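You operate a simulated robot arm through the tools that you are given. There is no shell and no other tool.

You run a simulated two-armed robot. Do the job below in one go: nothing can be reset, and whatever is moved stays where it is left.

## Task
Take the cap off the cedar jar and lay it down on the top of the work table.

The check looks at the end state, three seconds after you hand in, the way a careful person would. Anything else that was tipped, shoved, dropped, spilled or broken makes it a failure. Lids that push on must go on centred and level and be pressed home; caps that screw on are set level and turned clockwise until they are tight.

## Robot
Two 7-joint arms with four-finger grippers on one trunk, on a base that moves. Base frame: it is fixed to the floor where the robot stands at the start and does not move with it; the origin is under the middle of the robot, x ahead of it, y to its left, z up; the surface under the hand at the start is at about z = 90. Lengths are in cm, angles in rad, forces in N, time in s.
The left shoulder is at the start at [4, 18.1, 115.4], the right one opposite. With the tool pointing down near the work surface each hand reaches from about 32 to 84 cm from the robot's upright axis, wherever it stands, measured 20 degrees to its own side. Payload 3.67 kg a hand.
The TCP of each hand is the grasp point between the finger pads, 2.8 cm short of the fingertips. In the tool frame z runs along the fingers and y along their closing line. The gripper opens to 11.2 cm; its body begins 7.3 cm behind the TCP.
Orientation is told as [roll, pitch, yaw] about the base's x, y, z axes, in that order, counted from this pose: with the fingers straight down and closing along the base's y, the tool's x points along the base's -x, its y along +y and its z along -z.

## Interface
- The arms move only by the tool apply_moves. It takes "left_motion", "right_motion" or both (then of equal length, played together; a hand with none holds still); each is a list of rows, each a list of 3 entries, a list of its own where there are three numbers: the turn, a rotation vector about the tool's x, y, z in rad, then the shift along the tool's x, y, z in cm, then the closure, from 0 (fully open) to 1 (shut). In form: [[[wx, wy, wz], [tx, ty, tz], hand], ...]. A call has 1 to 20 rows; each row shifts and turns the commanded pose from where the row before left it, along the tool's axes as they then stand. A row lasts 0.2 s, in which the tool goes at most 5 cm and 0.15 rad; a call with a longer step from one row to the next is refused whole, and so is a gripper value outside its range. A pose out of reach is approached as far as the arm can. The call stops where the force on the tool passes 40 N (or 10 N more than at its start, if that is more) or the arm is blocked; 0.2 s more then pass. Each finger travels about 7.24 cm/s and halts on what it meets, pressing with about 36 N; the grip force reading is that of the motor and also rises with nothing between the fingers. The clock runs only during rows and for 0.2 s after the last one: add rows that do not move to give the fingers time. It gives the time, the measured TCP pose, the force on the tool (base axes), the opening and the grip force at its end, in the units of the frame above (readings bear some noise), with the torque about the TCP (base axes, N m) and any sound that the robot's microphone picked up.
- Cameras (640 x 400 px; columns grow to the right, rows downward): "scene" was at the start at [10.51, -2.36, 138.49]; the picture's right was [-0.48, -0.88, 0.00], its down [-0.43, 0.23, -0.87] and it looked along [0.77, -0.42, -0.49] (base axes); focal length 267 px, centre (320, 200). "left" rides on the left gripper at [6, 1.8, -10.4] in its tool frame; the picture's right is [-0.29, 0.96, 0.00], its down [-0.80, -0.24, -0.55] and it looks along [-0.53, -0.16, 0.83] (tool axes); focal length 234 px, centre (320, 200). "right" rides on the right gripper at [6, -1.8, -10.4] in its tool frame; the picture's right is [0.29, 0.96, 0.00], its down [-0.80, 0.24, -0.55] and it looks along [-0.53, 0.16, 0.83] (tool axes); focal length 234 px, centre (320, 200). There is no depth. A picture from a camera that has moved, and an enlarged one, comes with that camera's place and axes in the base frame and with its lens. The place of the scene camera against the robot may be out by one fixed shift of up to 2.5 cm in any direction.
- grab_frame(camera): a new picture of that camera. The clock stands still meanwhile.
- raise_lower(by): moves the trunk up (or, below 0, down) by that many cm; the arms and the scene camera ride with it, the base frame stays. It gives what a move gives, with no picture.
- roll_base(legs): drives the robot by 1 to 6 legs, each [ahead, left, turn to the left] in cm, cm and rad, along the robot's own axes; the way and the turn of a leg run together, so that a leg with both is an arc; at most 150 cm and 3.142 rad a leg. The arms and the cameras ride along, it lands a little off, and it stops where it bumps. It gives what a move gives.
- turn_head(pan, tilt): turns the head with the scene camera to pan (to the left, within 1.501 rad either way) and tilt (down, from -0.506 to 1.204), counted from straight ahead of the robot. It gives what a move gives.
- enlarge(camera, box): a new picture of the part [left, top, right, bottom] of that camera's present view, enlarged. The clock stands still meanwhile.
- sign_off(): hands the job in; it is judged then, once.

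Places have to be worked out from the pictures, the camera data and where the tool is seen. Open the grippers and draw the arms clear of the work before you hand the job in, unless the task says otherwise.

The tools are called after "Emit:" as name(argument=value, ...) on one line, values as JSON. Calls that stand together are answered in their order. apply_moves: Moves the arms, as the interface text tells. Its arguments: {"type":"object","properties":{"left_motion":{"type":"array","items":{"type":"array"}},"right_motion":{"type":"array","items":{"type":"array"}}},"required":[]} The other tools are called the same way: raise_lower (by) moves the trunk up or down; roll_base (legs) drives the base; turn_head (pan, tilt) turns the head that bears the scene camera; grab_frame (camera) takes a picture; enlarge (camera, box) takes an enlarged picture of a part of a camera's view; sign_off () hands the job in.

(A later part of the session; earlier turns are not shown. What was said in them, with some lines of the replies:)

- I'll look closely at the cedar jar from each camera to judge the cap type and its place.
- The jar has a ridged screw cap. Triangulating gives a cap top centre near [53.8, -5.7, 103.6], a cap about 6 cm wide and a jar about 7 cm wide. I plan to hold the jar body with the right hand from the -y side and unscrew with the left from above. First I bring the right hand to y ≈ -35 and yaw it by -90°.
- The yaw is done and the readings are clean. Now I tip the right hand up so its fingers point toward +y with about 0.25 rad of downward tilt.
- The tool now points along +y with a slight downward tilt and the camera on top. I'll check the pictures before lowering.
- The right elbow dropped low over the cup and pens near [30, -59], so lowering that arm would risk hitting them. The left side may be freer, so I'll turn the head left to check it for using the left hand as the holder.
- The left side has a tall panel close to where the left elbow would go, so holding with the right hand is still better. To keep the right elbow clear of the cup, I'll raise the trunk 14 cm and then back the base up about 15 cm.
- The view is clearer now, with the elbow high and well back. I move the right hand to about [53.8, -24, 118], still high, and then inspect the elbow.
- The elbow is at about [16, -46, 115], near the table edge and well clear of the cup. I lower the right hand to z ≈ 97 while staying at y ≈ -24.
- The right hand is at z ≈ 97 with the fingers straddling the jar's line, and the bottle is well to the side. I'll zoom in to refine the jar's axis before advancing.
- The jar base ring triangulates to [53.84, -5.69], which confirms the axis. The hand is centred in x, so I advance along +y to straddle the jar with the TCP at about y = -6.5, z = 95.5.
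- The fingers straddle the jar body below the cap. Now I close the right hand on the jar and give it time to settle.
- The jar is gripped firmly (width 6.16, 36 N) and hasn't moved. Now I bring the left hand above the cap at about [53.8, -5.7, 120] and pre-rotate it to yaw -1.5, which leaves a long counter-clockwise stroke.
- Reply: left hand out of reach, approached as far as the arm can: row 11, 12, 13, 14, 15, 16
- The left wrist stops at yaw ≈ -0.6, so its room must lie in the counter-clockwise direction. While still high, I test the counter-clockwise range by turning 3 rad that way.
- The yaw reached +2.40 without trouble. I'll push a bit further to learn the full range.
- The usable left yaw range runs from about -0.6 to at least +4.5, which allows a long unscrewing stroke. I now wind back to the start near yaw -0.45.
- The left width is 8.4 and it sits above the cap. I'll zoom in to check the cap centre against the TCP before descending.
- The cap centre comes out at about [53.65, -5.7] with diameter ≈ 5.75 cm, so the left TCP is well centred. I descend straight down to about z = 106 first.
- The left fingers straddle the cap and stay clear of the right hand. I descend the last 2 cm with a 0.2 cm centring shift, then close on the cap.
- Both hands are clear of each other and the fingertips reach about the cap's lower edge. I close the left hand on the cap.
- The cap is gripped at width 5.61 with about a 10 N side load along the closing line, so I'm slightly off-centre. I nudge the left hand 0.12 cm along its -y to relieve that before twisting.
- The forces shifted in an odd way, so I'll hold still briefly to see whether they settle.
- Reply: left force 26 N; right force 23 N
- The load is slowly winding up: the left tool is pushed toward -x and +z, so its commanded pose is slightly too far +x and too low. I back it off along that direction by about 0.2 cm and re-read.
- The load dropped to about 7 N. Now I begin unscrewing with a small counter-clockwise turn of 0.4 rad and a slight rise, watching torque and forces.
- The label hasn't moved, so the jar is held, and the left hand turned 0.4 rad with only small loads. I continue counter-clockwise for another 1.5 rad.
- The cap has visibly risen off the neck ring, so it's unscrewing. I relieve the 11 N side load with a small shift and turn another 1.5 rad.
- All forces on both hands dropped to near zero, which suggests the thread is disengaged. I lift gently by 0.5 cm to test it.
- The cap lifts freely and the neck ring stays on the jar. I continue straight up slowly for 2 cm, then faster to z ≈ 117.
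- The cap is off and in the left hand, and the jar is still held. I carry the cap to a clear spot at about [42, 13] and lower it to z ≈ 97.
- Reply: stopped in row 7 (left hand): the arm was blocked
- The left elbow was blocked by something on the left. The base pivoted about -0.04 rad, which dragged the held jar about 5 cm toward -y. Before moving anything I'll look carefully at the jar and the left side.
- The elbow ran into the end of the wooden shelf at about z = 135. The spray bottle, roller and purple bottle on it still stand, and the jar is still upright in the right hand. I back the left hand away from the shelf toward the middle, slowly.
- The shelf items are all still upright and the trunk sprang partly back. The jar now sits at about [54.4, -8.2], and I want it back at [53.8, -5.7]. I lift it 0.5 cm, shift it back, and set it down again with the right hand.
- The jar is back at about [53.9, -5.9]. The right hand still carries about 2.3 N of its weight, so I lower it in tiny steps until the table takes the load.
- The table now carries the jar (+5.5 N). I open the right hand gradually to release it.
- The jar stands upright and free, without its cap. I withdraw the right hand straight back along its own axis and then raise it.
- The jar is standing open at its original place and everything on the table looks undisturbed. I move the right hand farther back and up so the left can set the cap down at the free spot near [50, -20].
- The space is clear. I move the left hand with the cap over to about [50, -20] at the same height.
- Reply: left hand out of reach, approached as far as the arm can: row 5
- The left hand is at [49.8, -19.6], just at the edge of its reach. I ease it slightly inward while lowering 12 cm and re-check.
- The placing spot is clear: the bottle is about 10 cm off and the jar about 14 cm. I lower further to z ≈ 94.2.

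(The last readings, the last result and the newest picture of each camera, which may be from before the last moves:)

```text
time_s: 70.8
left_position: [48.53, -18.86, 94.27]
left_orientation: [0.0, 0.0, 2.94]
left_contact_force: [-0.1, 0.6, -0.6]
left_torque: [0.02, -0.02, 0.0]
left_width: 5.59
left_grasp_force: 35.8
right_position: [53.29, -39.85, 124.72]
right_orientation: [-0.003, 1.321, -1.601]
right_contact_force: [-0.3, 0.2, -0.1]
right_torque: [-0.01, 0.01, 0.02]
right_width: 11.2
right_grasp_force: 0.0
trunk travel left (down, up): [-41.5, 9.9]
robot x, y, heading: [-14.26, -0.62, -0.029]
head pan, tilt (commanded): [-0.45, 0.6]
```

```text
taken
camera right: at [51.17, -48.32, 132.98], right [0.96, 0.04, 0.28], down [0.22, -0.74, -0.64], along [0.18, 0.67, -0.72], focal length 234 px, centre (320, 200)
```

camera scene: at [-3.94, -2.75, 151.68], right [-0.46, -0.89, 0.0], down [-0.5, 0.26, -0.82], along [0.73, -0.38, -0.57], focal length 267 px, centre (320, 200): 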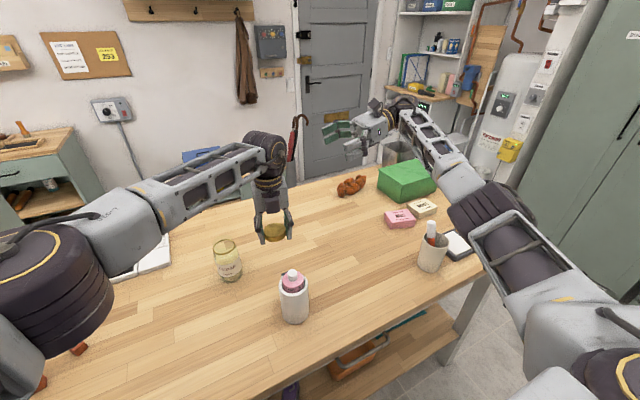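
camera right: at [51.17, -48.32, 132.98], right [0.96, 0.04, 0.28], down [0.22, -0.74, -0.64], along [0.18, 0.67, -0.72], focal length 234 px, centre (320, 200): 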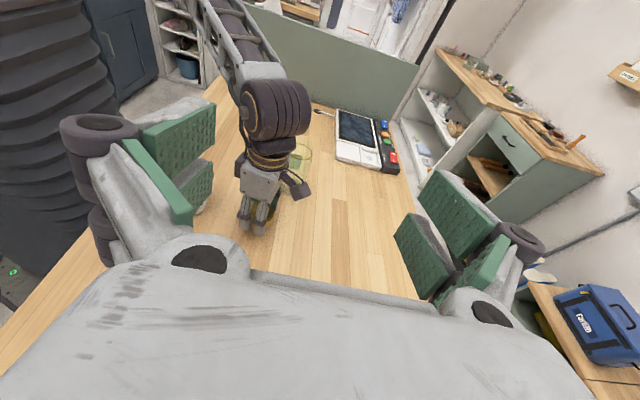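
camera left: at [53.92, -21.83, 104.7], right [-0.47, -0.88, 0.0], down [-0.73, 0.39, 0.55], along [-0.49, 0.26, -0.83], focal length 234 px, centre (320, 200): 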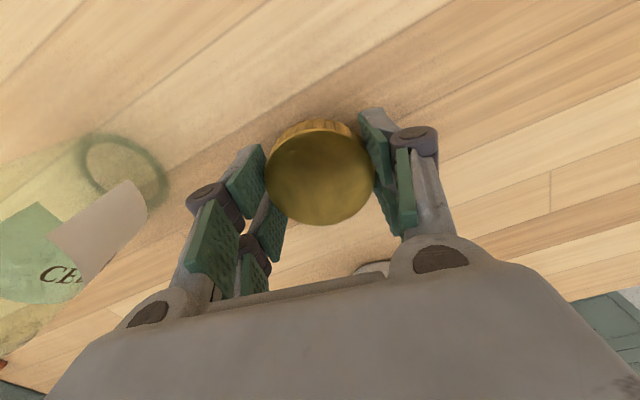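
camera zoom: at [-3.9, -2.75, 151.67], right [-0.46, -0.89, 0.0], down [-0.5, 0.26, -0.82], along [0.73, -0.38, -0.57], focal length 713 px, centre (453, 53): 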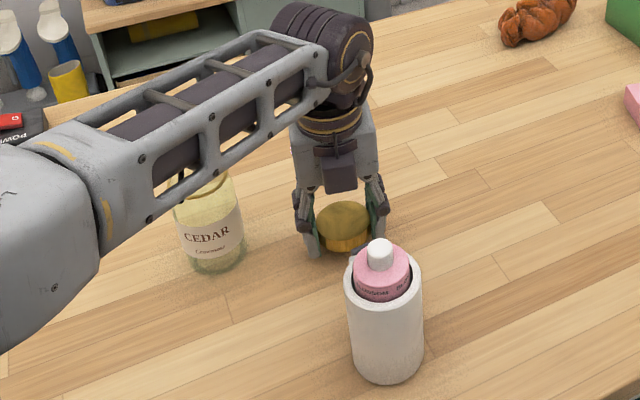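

The cap is about 1.5 cm above the table and level. I lower in small steps and watch for contact.

Emit:
apply_moves(left_motion=[[[0, 0, 0], [0, 0, 0.4], 1], [[0, 0, 0], [0, 0, 0.4], 1], [[0, 0, 0], [0, 0, 0.2], 1], [[0, 0, 0], [0, 0, 0], 1]])

Emit:
enlarge(camera="left", box=[160, 60, 480, 260])

Emit:
enlarge(camera="scene", box=[240, 215, 320, 275])

```text
time_s: 71.8
left_position: [48.39, -18.89, 93.35]
left_orientation: [0.0, 0.0, 2.939]
left_contact_force: [0.8, -0.2, -0.3]
left_torque: [0.0, 0.02, 0.01]
left_width: 5.59
left_grasp_force: 35.6
right_position: [53.09, -39.76, 124.6]
right_orientation: [-0.001, 1.322, -1.603]
right_contact_force: [0.7, 0.2, -0.5]
right_torque: [-0.02, 0.01, 0.02]
right_width: 11.21
right_grasp_force: 0.1
trunk travel left (down, up): [-41.5, 9.9]
robot x, y, heading: [-14.25, -0.74, -0.033]
head pan, tilt (commanded): [-0.45, 0.6]
```

```text
2.00 times, centred on (320, 160) of left
camera zoom: at [53.79, -21.88, 103.71], right [-0.47, -0.88, 0.0], down [-0.73, 0.39, 0.55], along [-0.49, 0.26, -0.83], focal length 468 px, centre (320, 280)
```

zoom: 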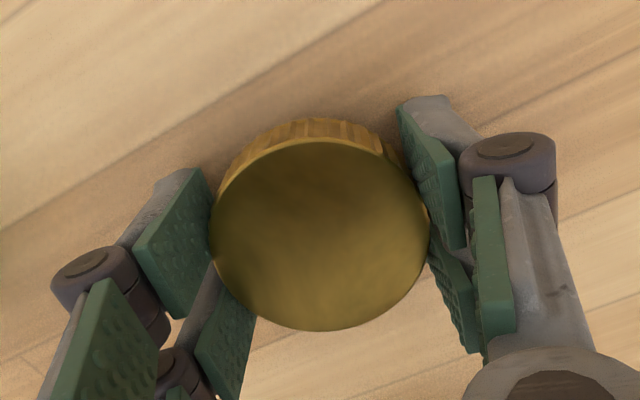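

```text
6.67 times, centred on (280, 245) of scene
camera zoom: at [-3.9, -2.76, 151.67], right [-0.46, -0.89, 0.0], down [-0.5, 0.26, -0.82], along [0.73, -0.38, -0.57], focal length 1782 px, centre (587, -100)
```

zoom: 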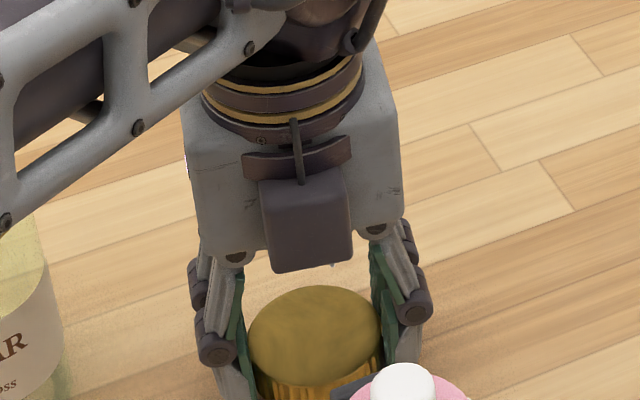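

There's no contact yet at z = 93.3. I continue down another 0.4 cm in 0.1 cm steps.

Emit:
apply_moves(left_motion=[[[0, 0, 0], [0, 0, 0.1], 1], [[0, 0, 0], [0, 0, 0.1], 1], [[0, 0, 0], [0, 0, 0.1], 1], [[0, 0, 0], [0, 0, 0.1], 1]])

```text
time_s: 72.8
left_position: [48.33, -19.03, 92.79]
left_orientation: [-0.001, 0.0, 2.939]
left_contact_force: [0.3, 0.0, 0.0]
left_torque: [-0.02, -0.03, 0.03]
left_width: 5.6
left_grasp_force: 36.0
right_position: [53.28, -39.64, 124.66]
right_orientation: [-0.003, 1.32, -1.603]
right_contact_force: [0.5, 0.6, 0.2]
right_torque: [-0.02, -0.01, 0.03]
right_width: 11.2
right_grasp_force: 0.1
trunk travel left (down, up): [-41.5, 9.9]
robot x, y, heading: [-13.95, -0.62, -0.031]
head pan, tilt (commanded): [-0.45, 0.6]
```

Still free at z ≈ 92.85. I go down another 0.2 cm very slowly.

Emit:
apply_moves(left_motion=[[[0, 0, 0], [0, 0, 0.06], 1], [[0, 0, 0], [0, 0, 0.06], 1], [[0, 0, 0], [0, 0, 0.06], 1], [[0, 0, 0], [0, 0, 0], 1]])

Emit:
enlarge(camera="left", box=[160, 60, 480, 260])

```text
time_s: 73.8
left_position: [48.27, -19.12, 92.71]
left_orientation: [0.001, -0.001, 2.943]
left_contact_force: [0.1, -0.7, -0.8]
left_torque: [-0.02, -0.01, -0.03]
left_width: 5.61
left_grasp_force: 35.9
right_position: [53.33, -39.79, 124.64]
right_orientation: [-0.002, 1.321, -1.602]
right_contact_force: [0.2, 0.3, 0.0]
right_torque: [0.01, -0.01, -0.02]
right_width: 11.19
right_grasp_force: 0.1
trunk travel left (down, up): [-41.5, 9.9]
robot x, y, heading: [-14.35, -0.45, -0.03]
head pan, tilt (commanded): [-0.45, 0.6]
```

```text
2.00 times, centred on (320, 160) of left
camera zoom: at [53.76, -21.97, 103.08], right [-0.47, -0.88, 0.0], down [-0.73, 0.39, 0.55], along [-0.49, 0.26, -0.83], focal length 468 px, centre (320, 280)
```

zoom: 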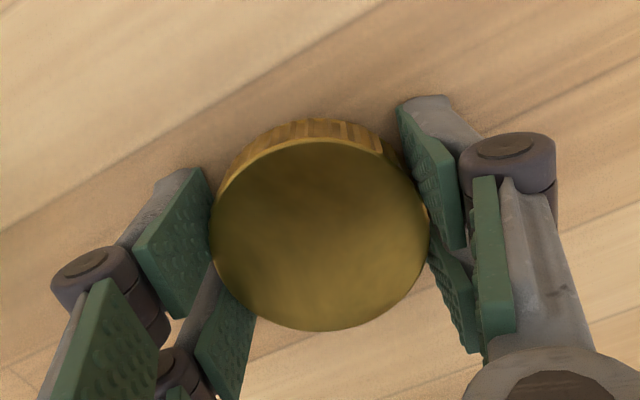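

There's still no contact force at TCP z ≈ 92.68. I keep lowering in fine steps.

Emit:
apply_moves(left_motion=[[[0, 0, 0], [0, 0, 0.06], 1], [[0, 0, 0], [0, 0, 0.06], 1], [[0, 0, 0], [0, 0, 0.06], 1], [[0, 0, 0], [0, 0, 0], 1]])

```text
time_s: 74.8
left_position: [48.45, -19.02, 92.62]
left_orientation: [-0.001, 0.0, 2.94]
left_contact_force: [0.5, -0.9, 0.5]
left_torque: [-0.03, 0.01, -0.05]
left_width: 5.63
left_grasp_force: 35.8
right_position: [53.2, -39.94, 124.71]
right_orientation: [-0.002, 1.321, -1.602]
right_contact_force: [-0.6, 0.9, 0.2]
right_torque: [0.0, 0.01, 0.01]
right_width: 11.23
right_grasp_force: 0.0
trunk travel left (down, up): [-41.5, 9.9]
robot x, y, heading: [-14.18, -0.39, -0.028]
head pan, tilt (commanded): [-0.45, 0.6]
```

Emit:
apply_moves(left_motion=[[[0, 0, 0], [0, 0, 0.06], 1], [[0, 0, 0], [0, 0, 0.06], 1], [[0, 0, 0], [0, 0, 0.06], 1], [[0, 0, 0], [0, 0, 0], 1]])

```text
time_s: 75.8
left_position: [48.41, -19.02, 92.48]
left_orientation: [0.001, 0.002, 2.94]
left_contact_force: [0.7, -3.5, 14.1]
left_torque: [0.07, 0.11, -0.02]
left_width: 5.6
left_grasp_force: 35.8
right_position: [53.16, -39.81, 124.79]
right_orientation: [0.004, 1.322, -1.599]
right_contact_force: [0.3, 0.3, 0.6]
right_torque: [-0.03, 0.01, -0.02]
right_width: 11.17
right_grasp_force: 0.0
trunk travel left (down, up): [-41.5, 9.9]
robot x, y, heading: [-14.55, -0.67, -0.027]
head pan, tilt (commanded): [-0.45, 0.6]
```

Contact is made at 14 N. I ease up slightly and open the fingers gently to release the cap.

Emit:
apply_moves(left_motion=[[[0, 0, 0], [0, 0, -0.07], 1], [[0, 0, 0], [0, 0, 0], 0.5], [[0, 0, 0], [0, 0, 0], 0.48], [[0, 0, 0], [0, 0, 0], 0.45], [[0, 0, 0], [0, 0, 0], 0.4], [[0, 0, 0], [0, 0, 0], 0.35], [[0, 0, 0], [0, 0, 0], 0.3], [[0, 0, 0], [0, 0, 0], 0.28], [[0, 0, 0], [0, 0, 0], 0.28]])

Emit:
enlarge(camera="left", box=[160, 60, 480, 260])

Emit:
enlarge(camera="scene", box=[200, 205, 320, 285])

```text
time_s: 77.8
left_position: [48.36, -18.93, 92.63]
left_orientation: [-0.001, 0.0, 2.94]
left_contact_force: [0.1, -0.5, -0.8]
left_torque: [0.0, 0.01, 0.01]
left_width: 8.05
left_grasp_force: 0.1
right_position: [53.16, -39.88, 124.65]
right_orientation: [-0.003, 1.32, -1.601]
right_contact_force: [-1.3, -0.3, 0.0]
right_torque: [0.01, 0.0, 0.0]
right_width: 11.19
right_grasp_force: 0.1
trunk travel left (down, up): [-41.5, 9.9]
robot x, y, heading: [-14.32, -0.44, -0.023]
head pan, tilt (commanded): [-0.45, 0.6]
```

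```text
2.00 times, centred on (320, 160) of left
camera zoom: at [53.84, -21.95, 102.94], right [-0.47, -0.88, 0.0], down [-0.73, 0.39, 0.55], along [-0.49, 0.26, -0.83], focal length 468 px, centre (320, 280)
```

zoom: 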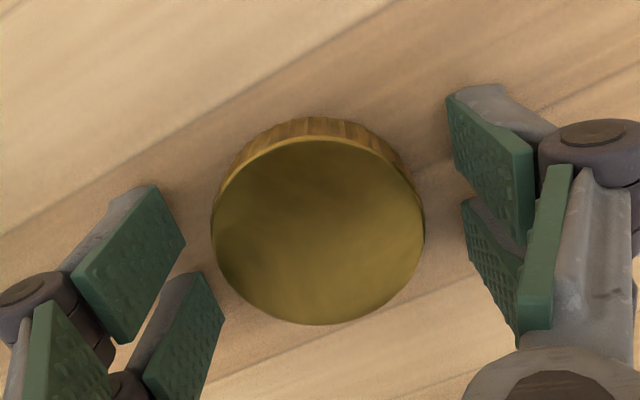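

```text
5.00 times, centred on (260, 245) of scene
camera zoom: at [-3.91, -2.75, 151.68], right [-0.46, -0.89, 0.0], down [-0.5, 0.26, -0.82], along [0.73, -0.38, -0.57], focal length 1337 px, centre (620, -25)
```

zoom: 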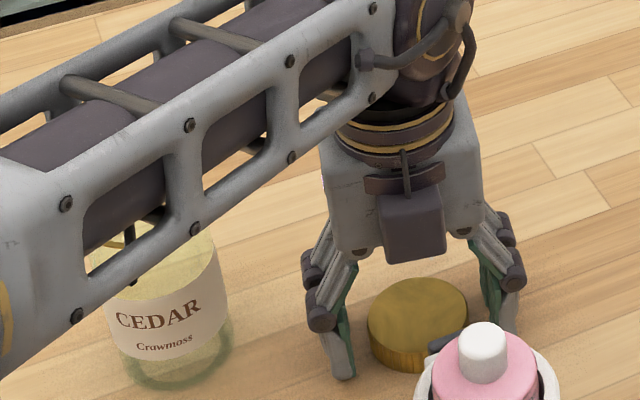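

The cap lies flat on the table and is clear of the pads. I raise the left hand straight up, slowly at first.

Emit:
apply_moves(left_motion=[[[0, 0, 0], [0, 0, -0.8], 0.28], [[0, 0, 0], [0, 0, -1.2], 0.28], [[0, 0, 0], [0, 0, -2], 0.28], [[0, 0, 0], [0, 0, -3], 0.28], [[0, 0, 0], [0, 0, -3], 0.28], [[0, 0, 0], [0, 0, -3], 0.2], [[0, 0, 0], [0, 0, -3], 0.1], [[0, 0, 0], [0, 0, -3], 0], [[0, 0, 0], [0, 0, -3], 0], [[0, 0, 0], [0, 0, -3], 0], [[0, 0, 0], [0, 0, 0], 0]])

Emit:
grab_frame(camera="scene")

Emit:
grab_frame(camera="left")

Emit:
grab_frame(camera="right")

```text
time_s: 80.2
left_position: [48.42, -18.85, 117.28]
left_orientation: [0.0, -0.002, 2.94]
left_contact_force: [0.8, 1.0, -0.1]
left_torque: [-0.01, 0.0, 0.02]
left_width: 11.21
left_grasp_force: 0.0
right_position: [53.23, -39.75, 124.67]
right_orientation: [-0.002, 1.321, -1.604]
right_contact_force: [1.0, -0.5, 0.9]
right_torque: [0.01, 0.0, -0.02]
right_width: 11.21
right_grasp_force: 0.1
trunk travel left (down, up): [-41.5, 9.9]
robot x, y, heading: [-14.17, -0.69, -0.032]
head pan, tilt (commanded): [-0.45, 0.6]
```

```text
taken
camera scene: at [-3.86, -2.74, 151.67], right [-0.46, -0.89, 0.0], down [-0.5, 0.26, -0.82], along [0.73, -0.38, -0.57], focal length 267 px, centre (320, 200)
```

scene: 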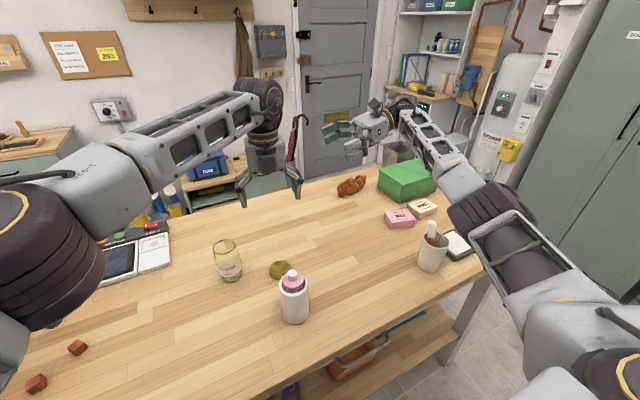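

```text
taken
camera left: at [53.83, -21.92, 127.65], right [-0.47, -0.88, 0.0], down [-0.73, 0.39, 0.56], along [-0.49, 0.26, -0.83], focal length 234 px, centre (320, 200)
```

left: 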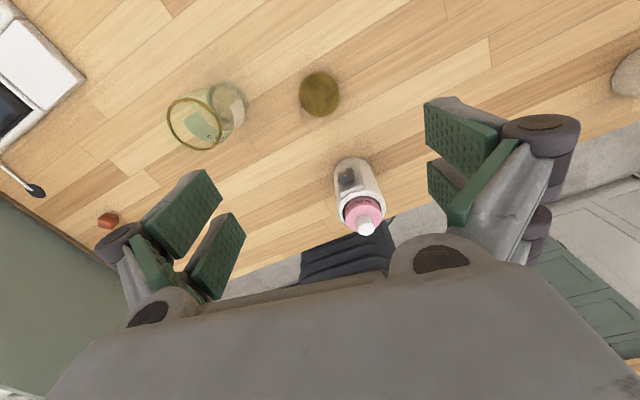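

```text
taken
camera right: at [51.2, -48.31, 132.96], right [0.96, 0.04, 0.28], down [0.22, -0.74, -0.64], along [0.18, 0.67, -0.72], focal length 234 px, centre (320, 200)
```

right: 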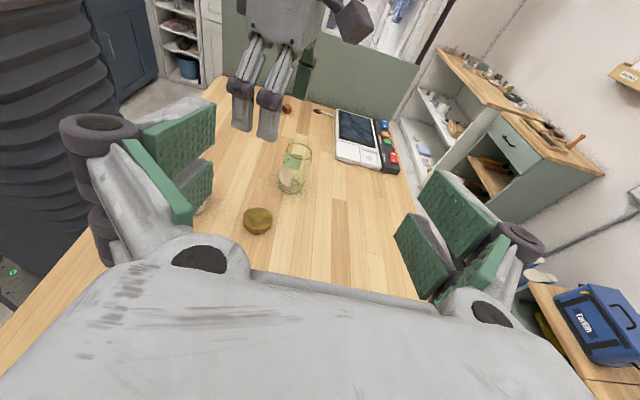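

The cap lies on the table at about [48.4, -18.9], and the jar stands open and upright at its place. I raise the trunk a little so the hands clear the work further, and take a last look at the shelf on the left.

Emit:
raise_lower(by=8)

Emit:
enlarge(camera="scene", box=[190, 210, 350, 330])

Emit:
turn_head(pan=0.9, tilt=0.5)

Emit:
grab_frame(camera="scene")

```text
time_s: 81.3
left_position: [48.42, -19.01, 125.48]
left_orientation: [0.0, 0.0, 2.941]
left_contact_force: [0.3, 0.5, 0.4]
left_torque: [0.0, -0.01, 0.0]
left_width: 11.18
left_grasp_force: 0.1
right_position: [53.2, -39.85, 132.67]
right_orientation: [-0.002, 1.321, -1.603]
right_contact_force: [0.0, 0.0, 0.4]
right_torque: [0.03, 0.01, -0.02]
right_width: 11.17
right_grasp_force: 0.1
trunk travel left (down, up): [-49.5, 1.9]
robot x, y, heading: [-14.16, -0.45, -0.032]
head pan, tilt (commanded): [-0.45, 0.6]
```

```text
3.33 times, centred on (270, 270) of scene
camera zoom: at [-3.9, -2.75, 159.74], right [-0.46, -0.89, 0.0], down [-0.5, 0.26, -0.82], along [0.73, -0.38, -0.57], focal length 891 px, centre (487, -33)
```

zoom: 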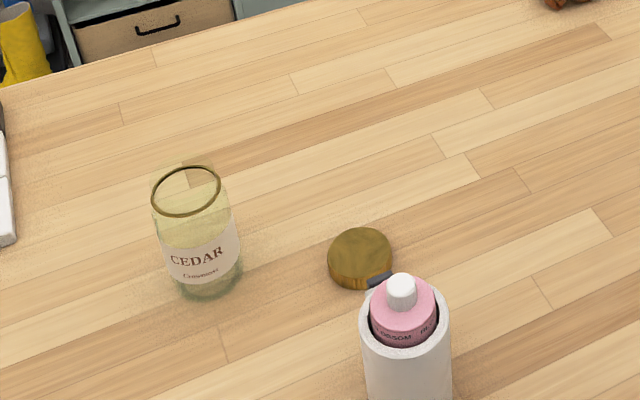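

```text
time_s: 82.8
left_position: [48.32, -18.91, 125.42]
left_orientation: [-0.001, 0.0, 2.938]
left_contact_force: [0.1, -0.5, 0.8]
left_torque: [0.06, -0.02, 0.0]
left_width: 11.19
left_grasp_force: 0.1
right_position: [53.29, -39.83, 132.67]
right_orientation: [-0.001, 1.32, -1.602]
right_contact_force: [-0.3, 0.4, 0.7]
right_torque: [0.0, -0.02, -0.03]
right_width: 11.21
right_grasp_force: 0.0
trunk travel left (down, up): [-49.5, 1.9]
robot x, y, heading: [-14.25, -0.72, -0.03]
head pan, tilt (commanded): [0.901, 0.499]
```

```text
taken
camera scene: at [-5.87, 8.28, 160.63], right [0.76, -0.65, 0.0], down [-0.31, -0.37, -0.88], along [0.57, 0.67, -0.48], focal length 267 px, centre (320, 200)
```

scene: 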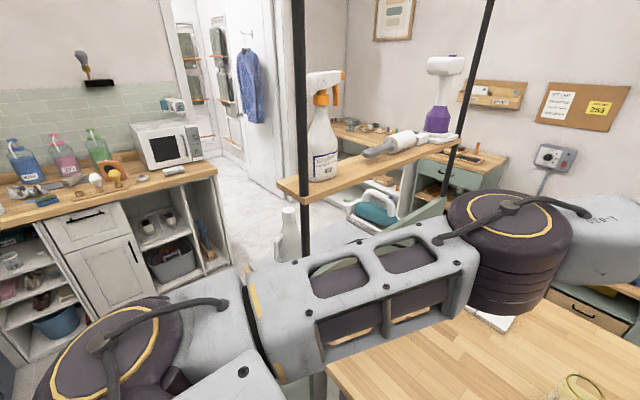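

The final pictures show the cap flat on the table, the jar upright and open at its place, and the shelf items and everything on the table still standing. Both grippers are open and raised clear, so I hand the job in.

Emit:
sign_off()

```text
The job is handed in.
```

The cap is off the cedar jar and lying flat on the work table at about [48.4, -18.9]. The jar is upright and open, within a few millimetres of where it started. I held it with the right hand and unscrewed the cap with the left.

**Elbow contact:** While I was carrying the cap, the left elbow ran into the end of the wooden shelf on the left, and the base twisted slightly. That dragged the jar, still held upright in the right hand, about 5 cm across the table. I moved it back and set it down. The spray bottle, paint roller and purple bottle on that shelf were still standing when I checked, and nothing else looked disturbed.

Both grippers are open and raised clear of the work. The robot stands about 15 cm behind its starting place, turned very slightly to the right.
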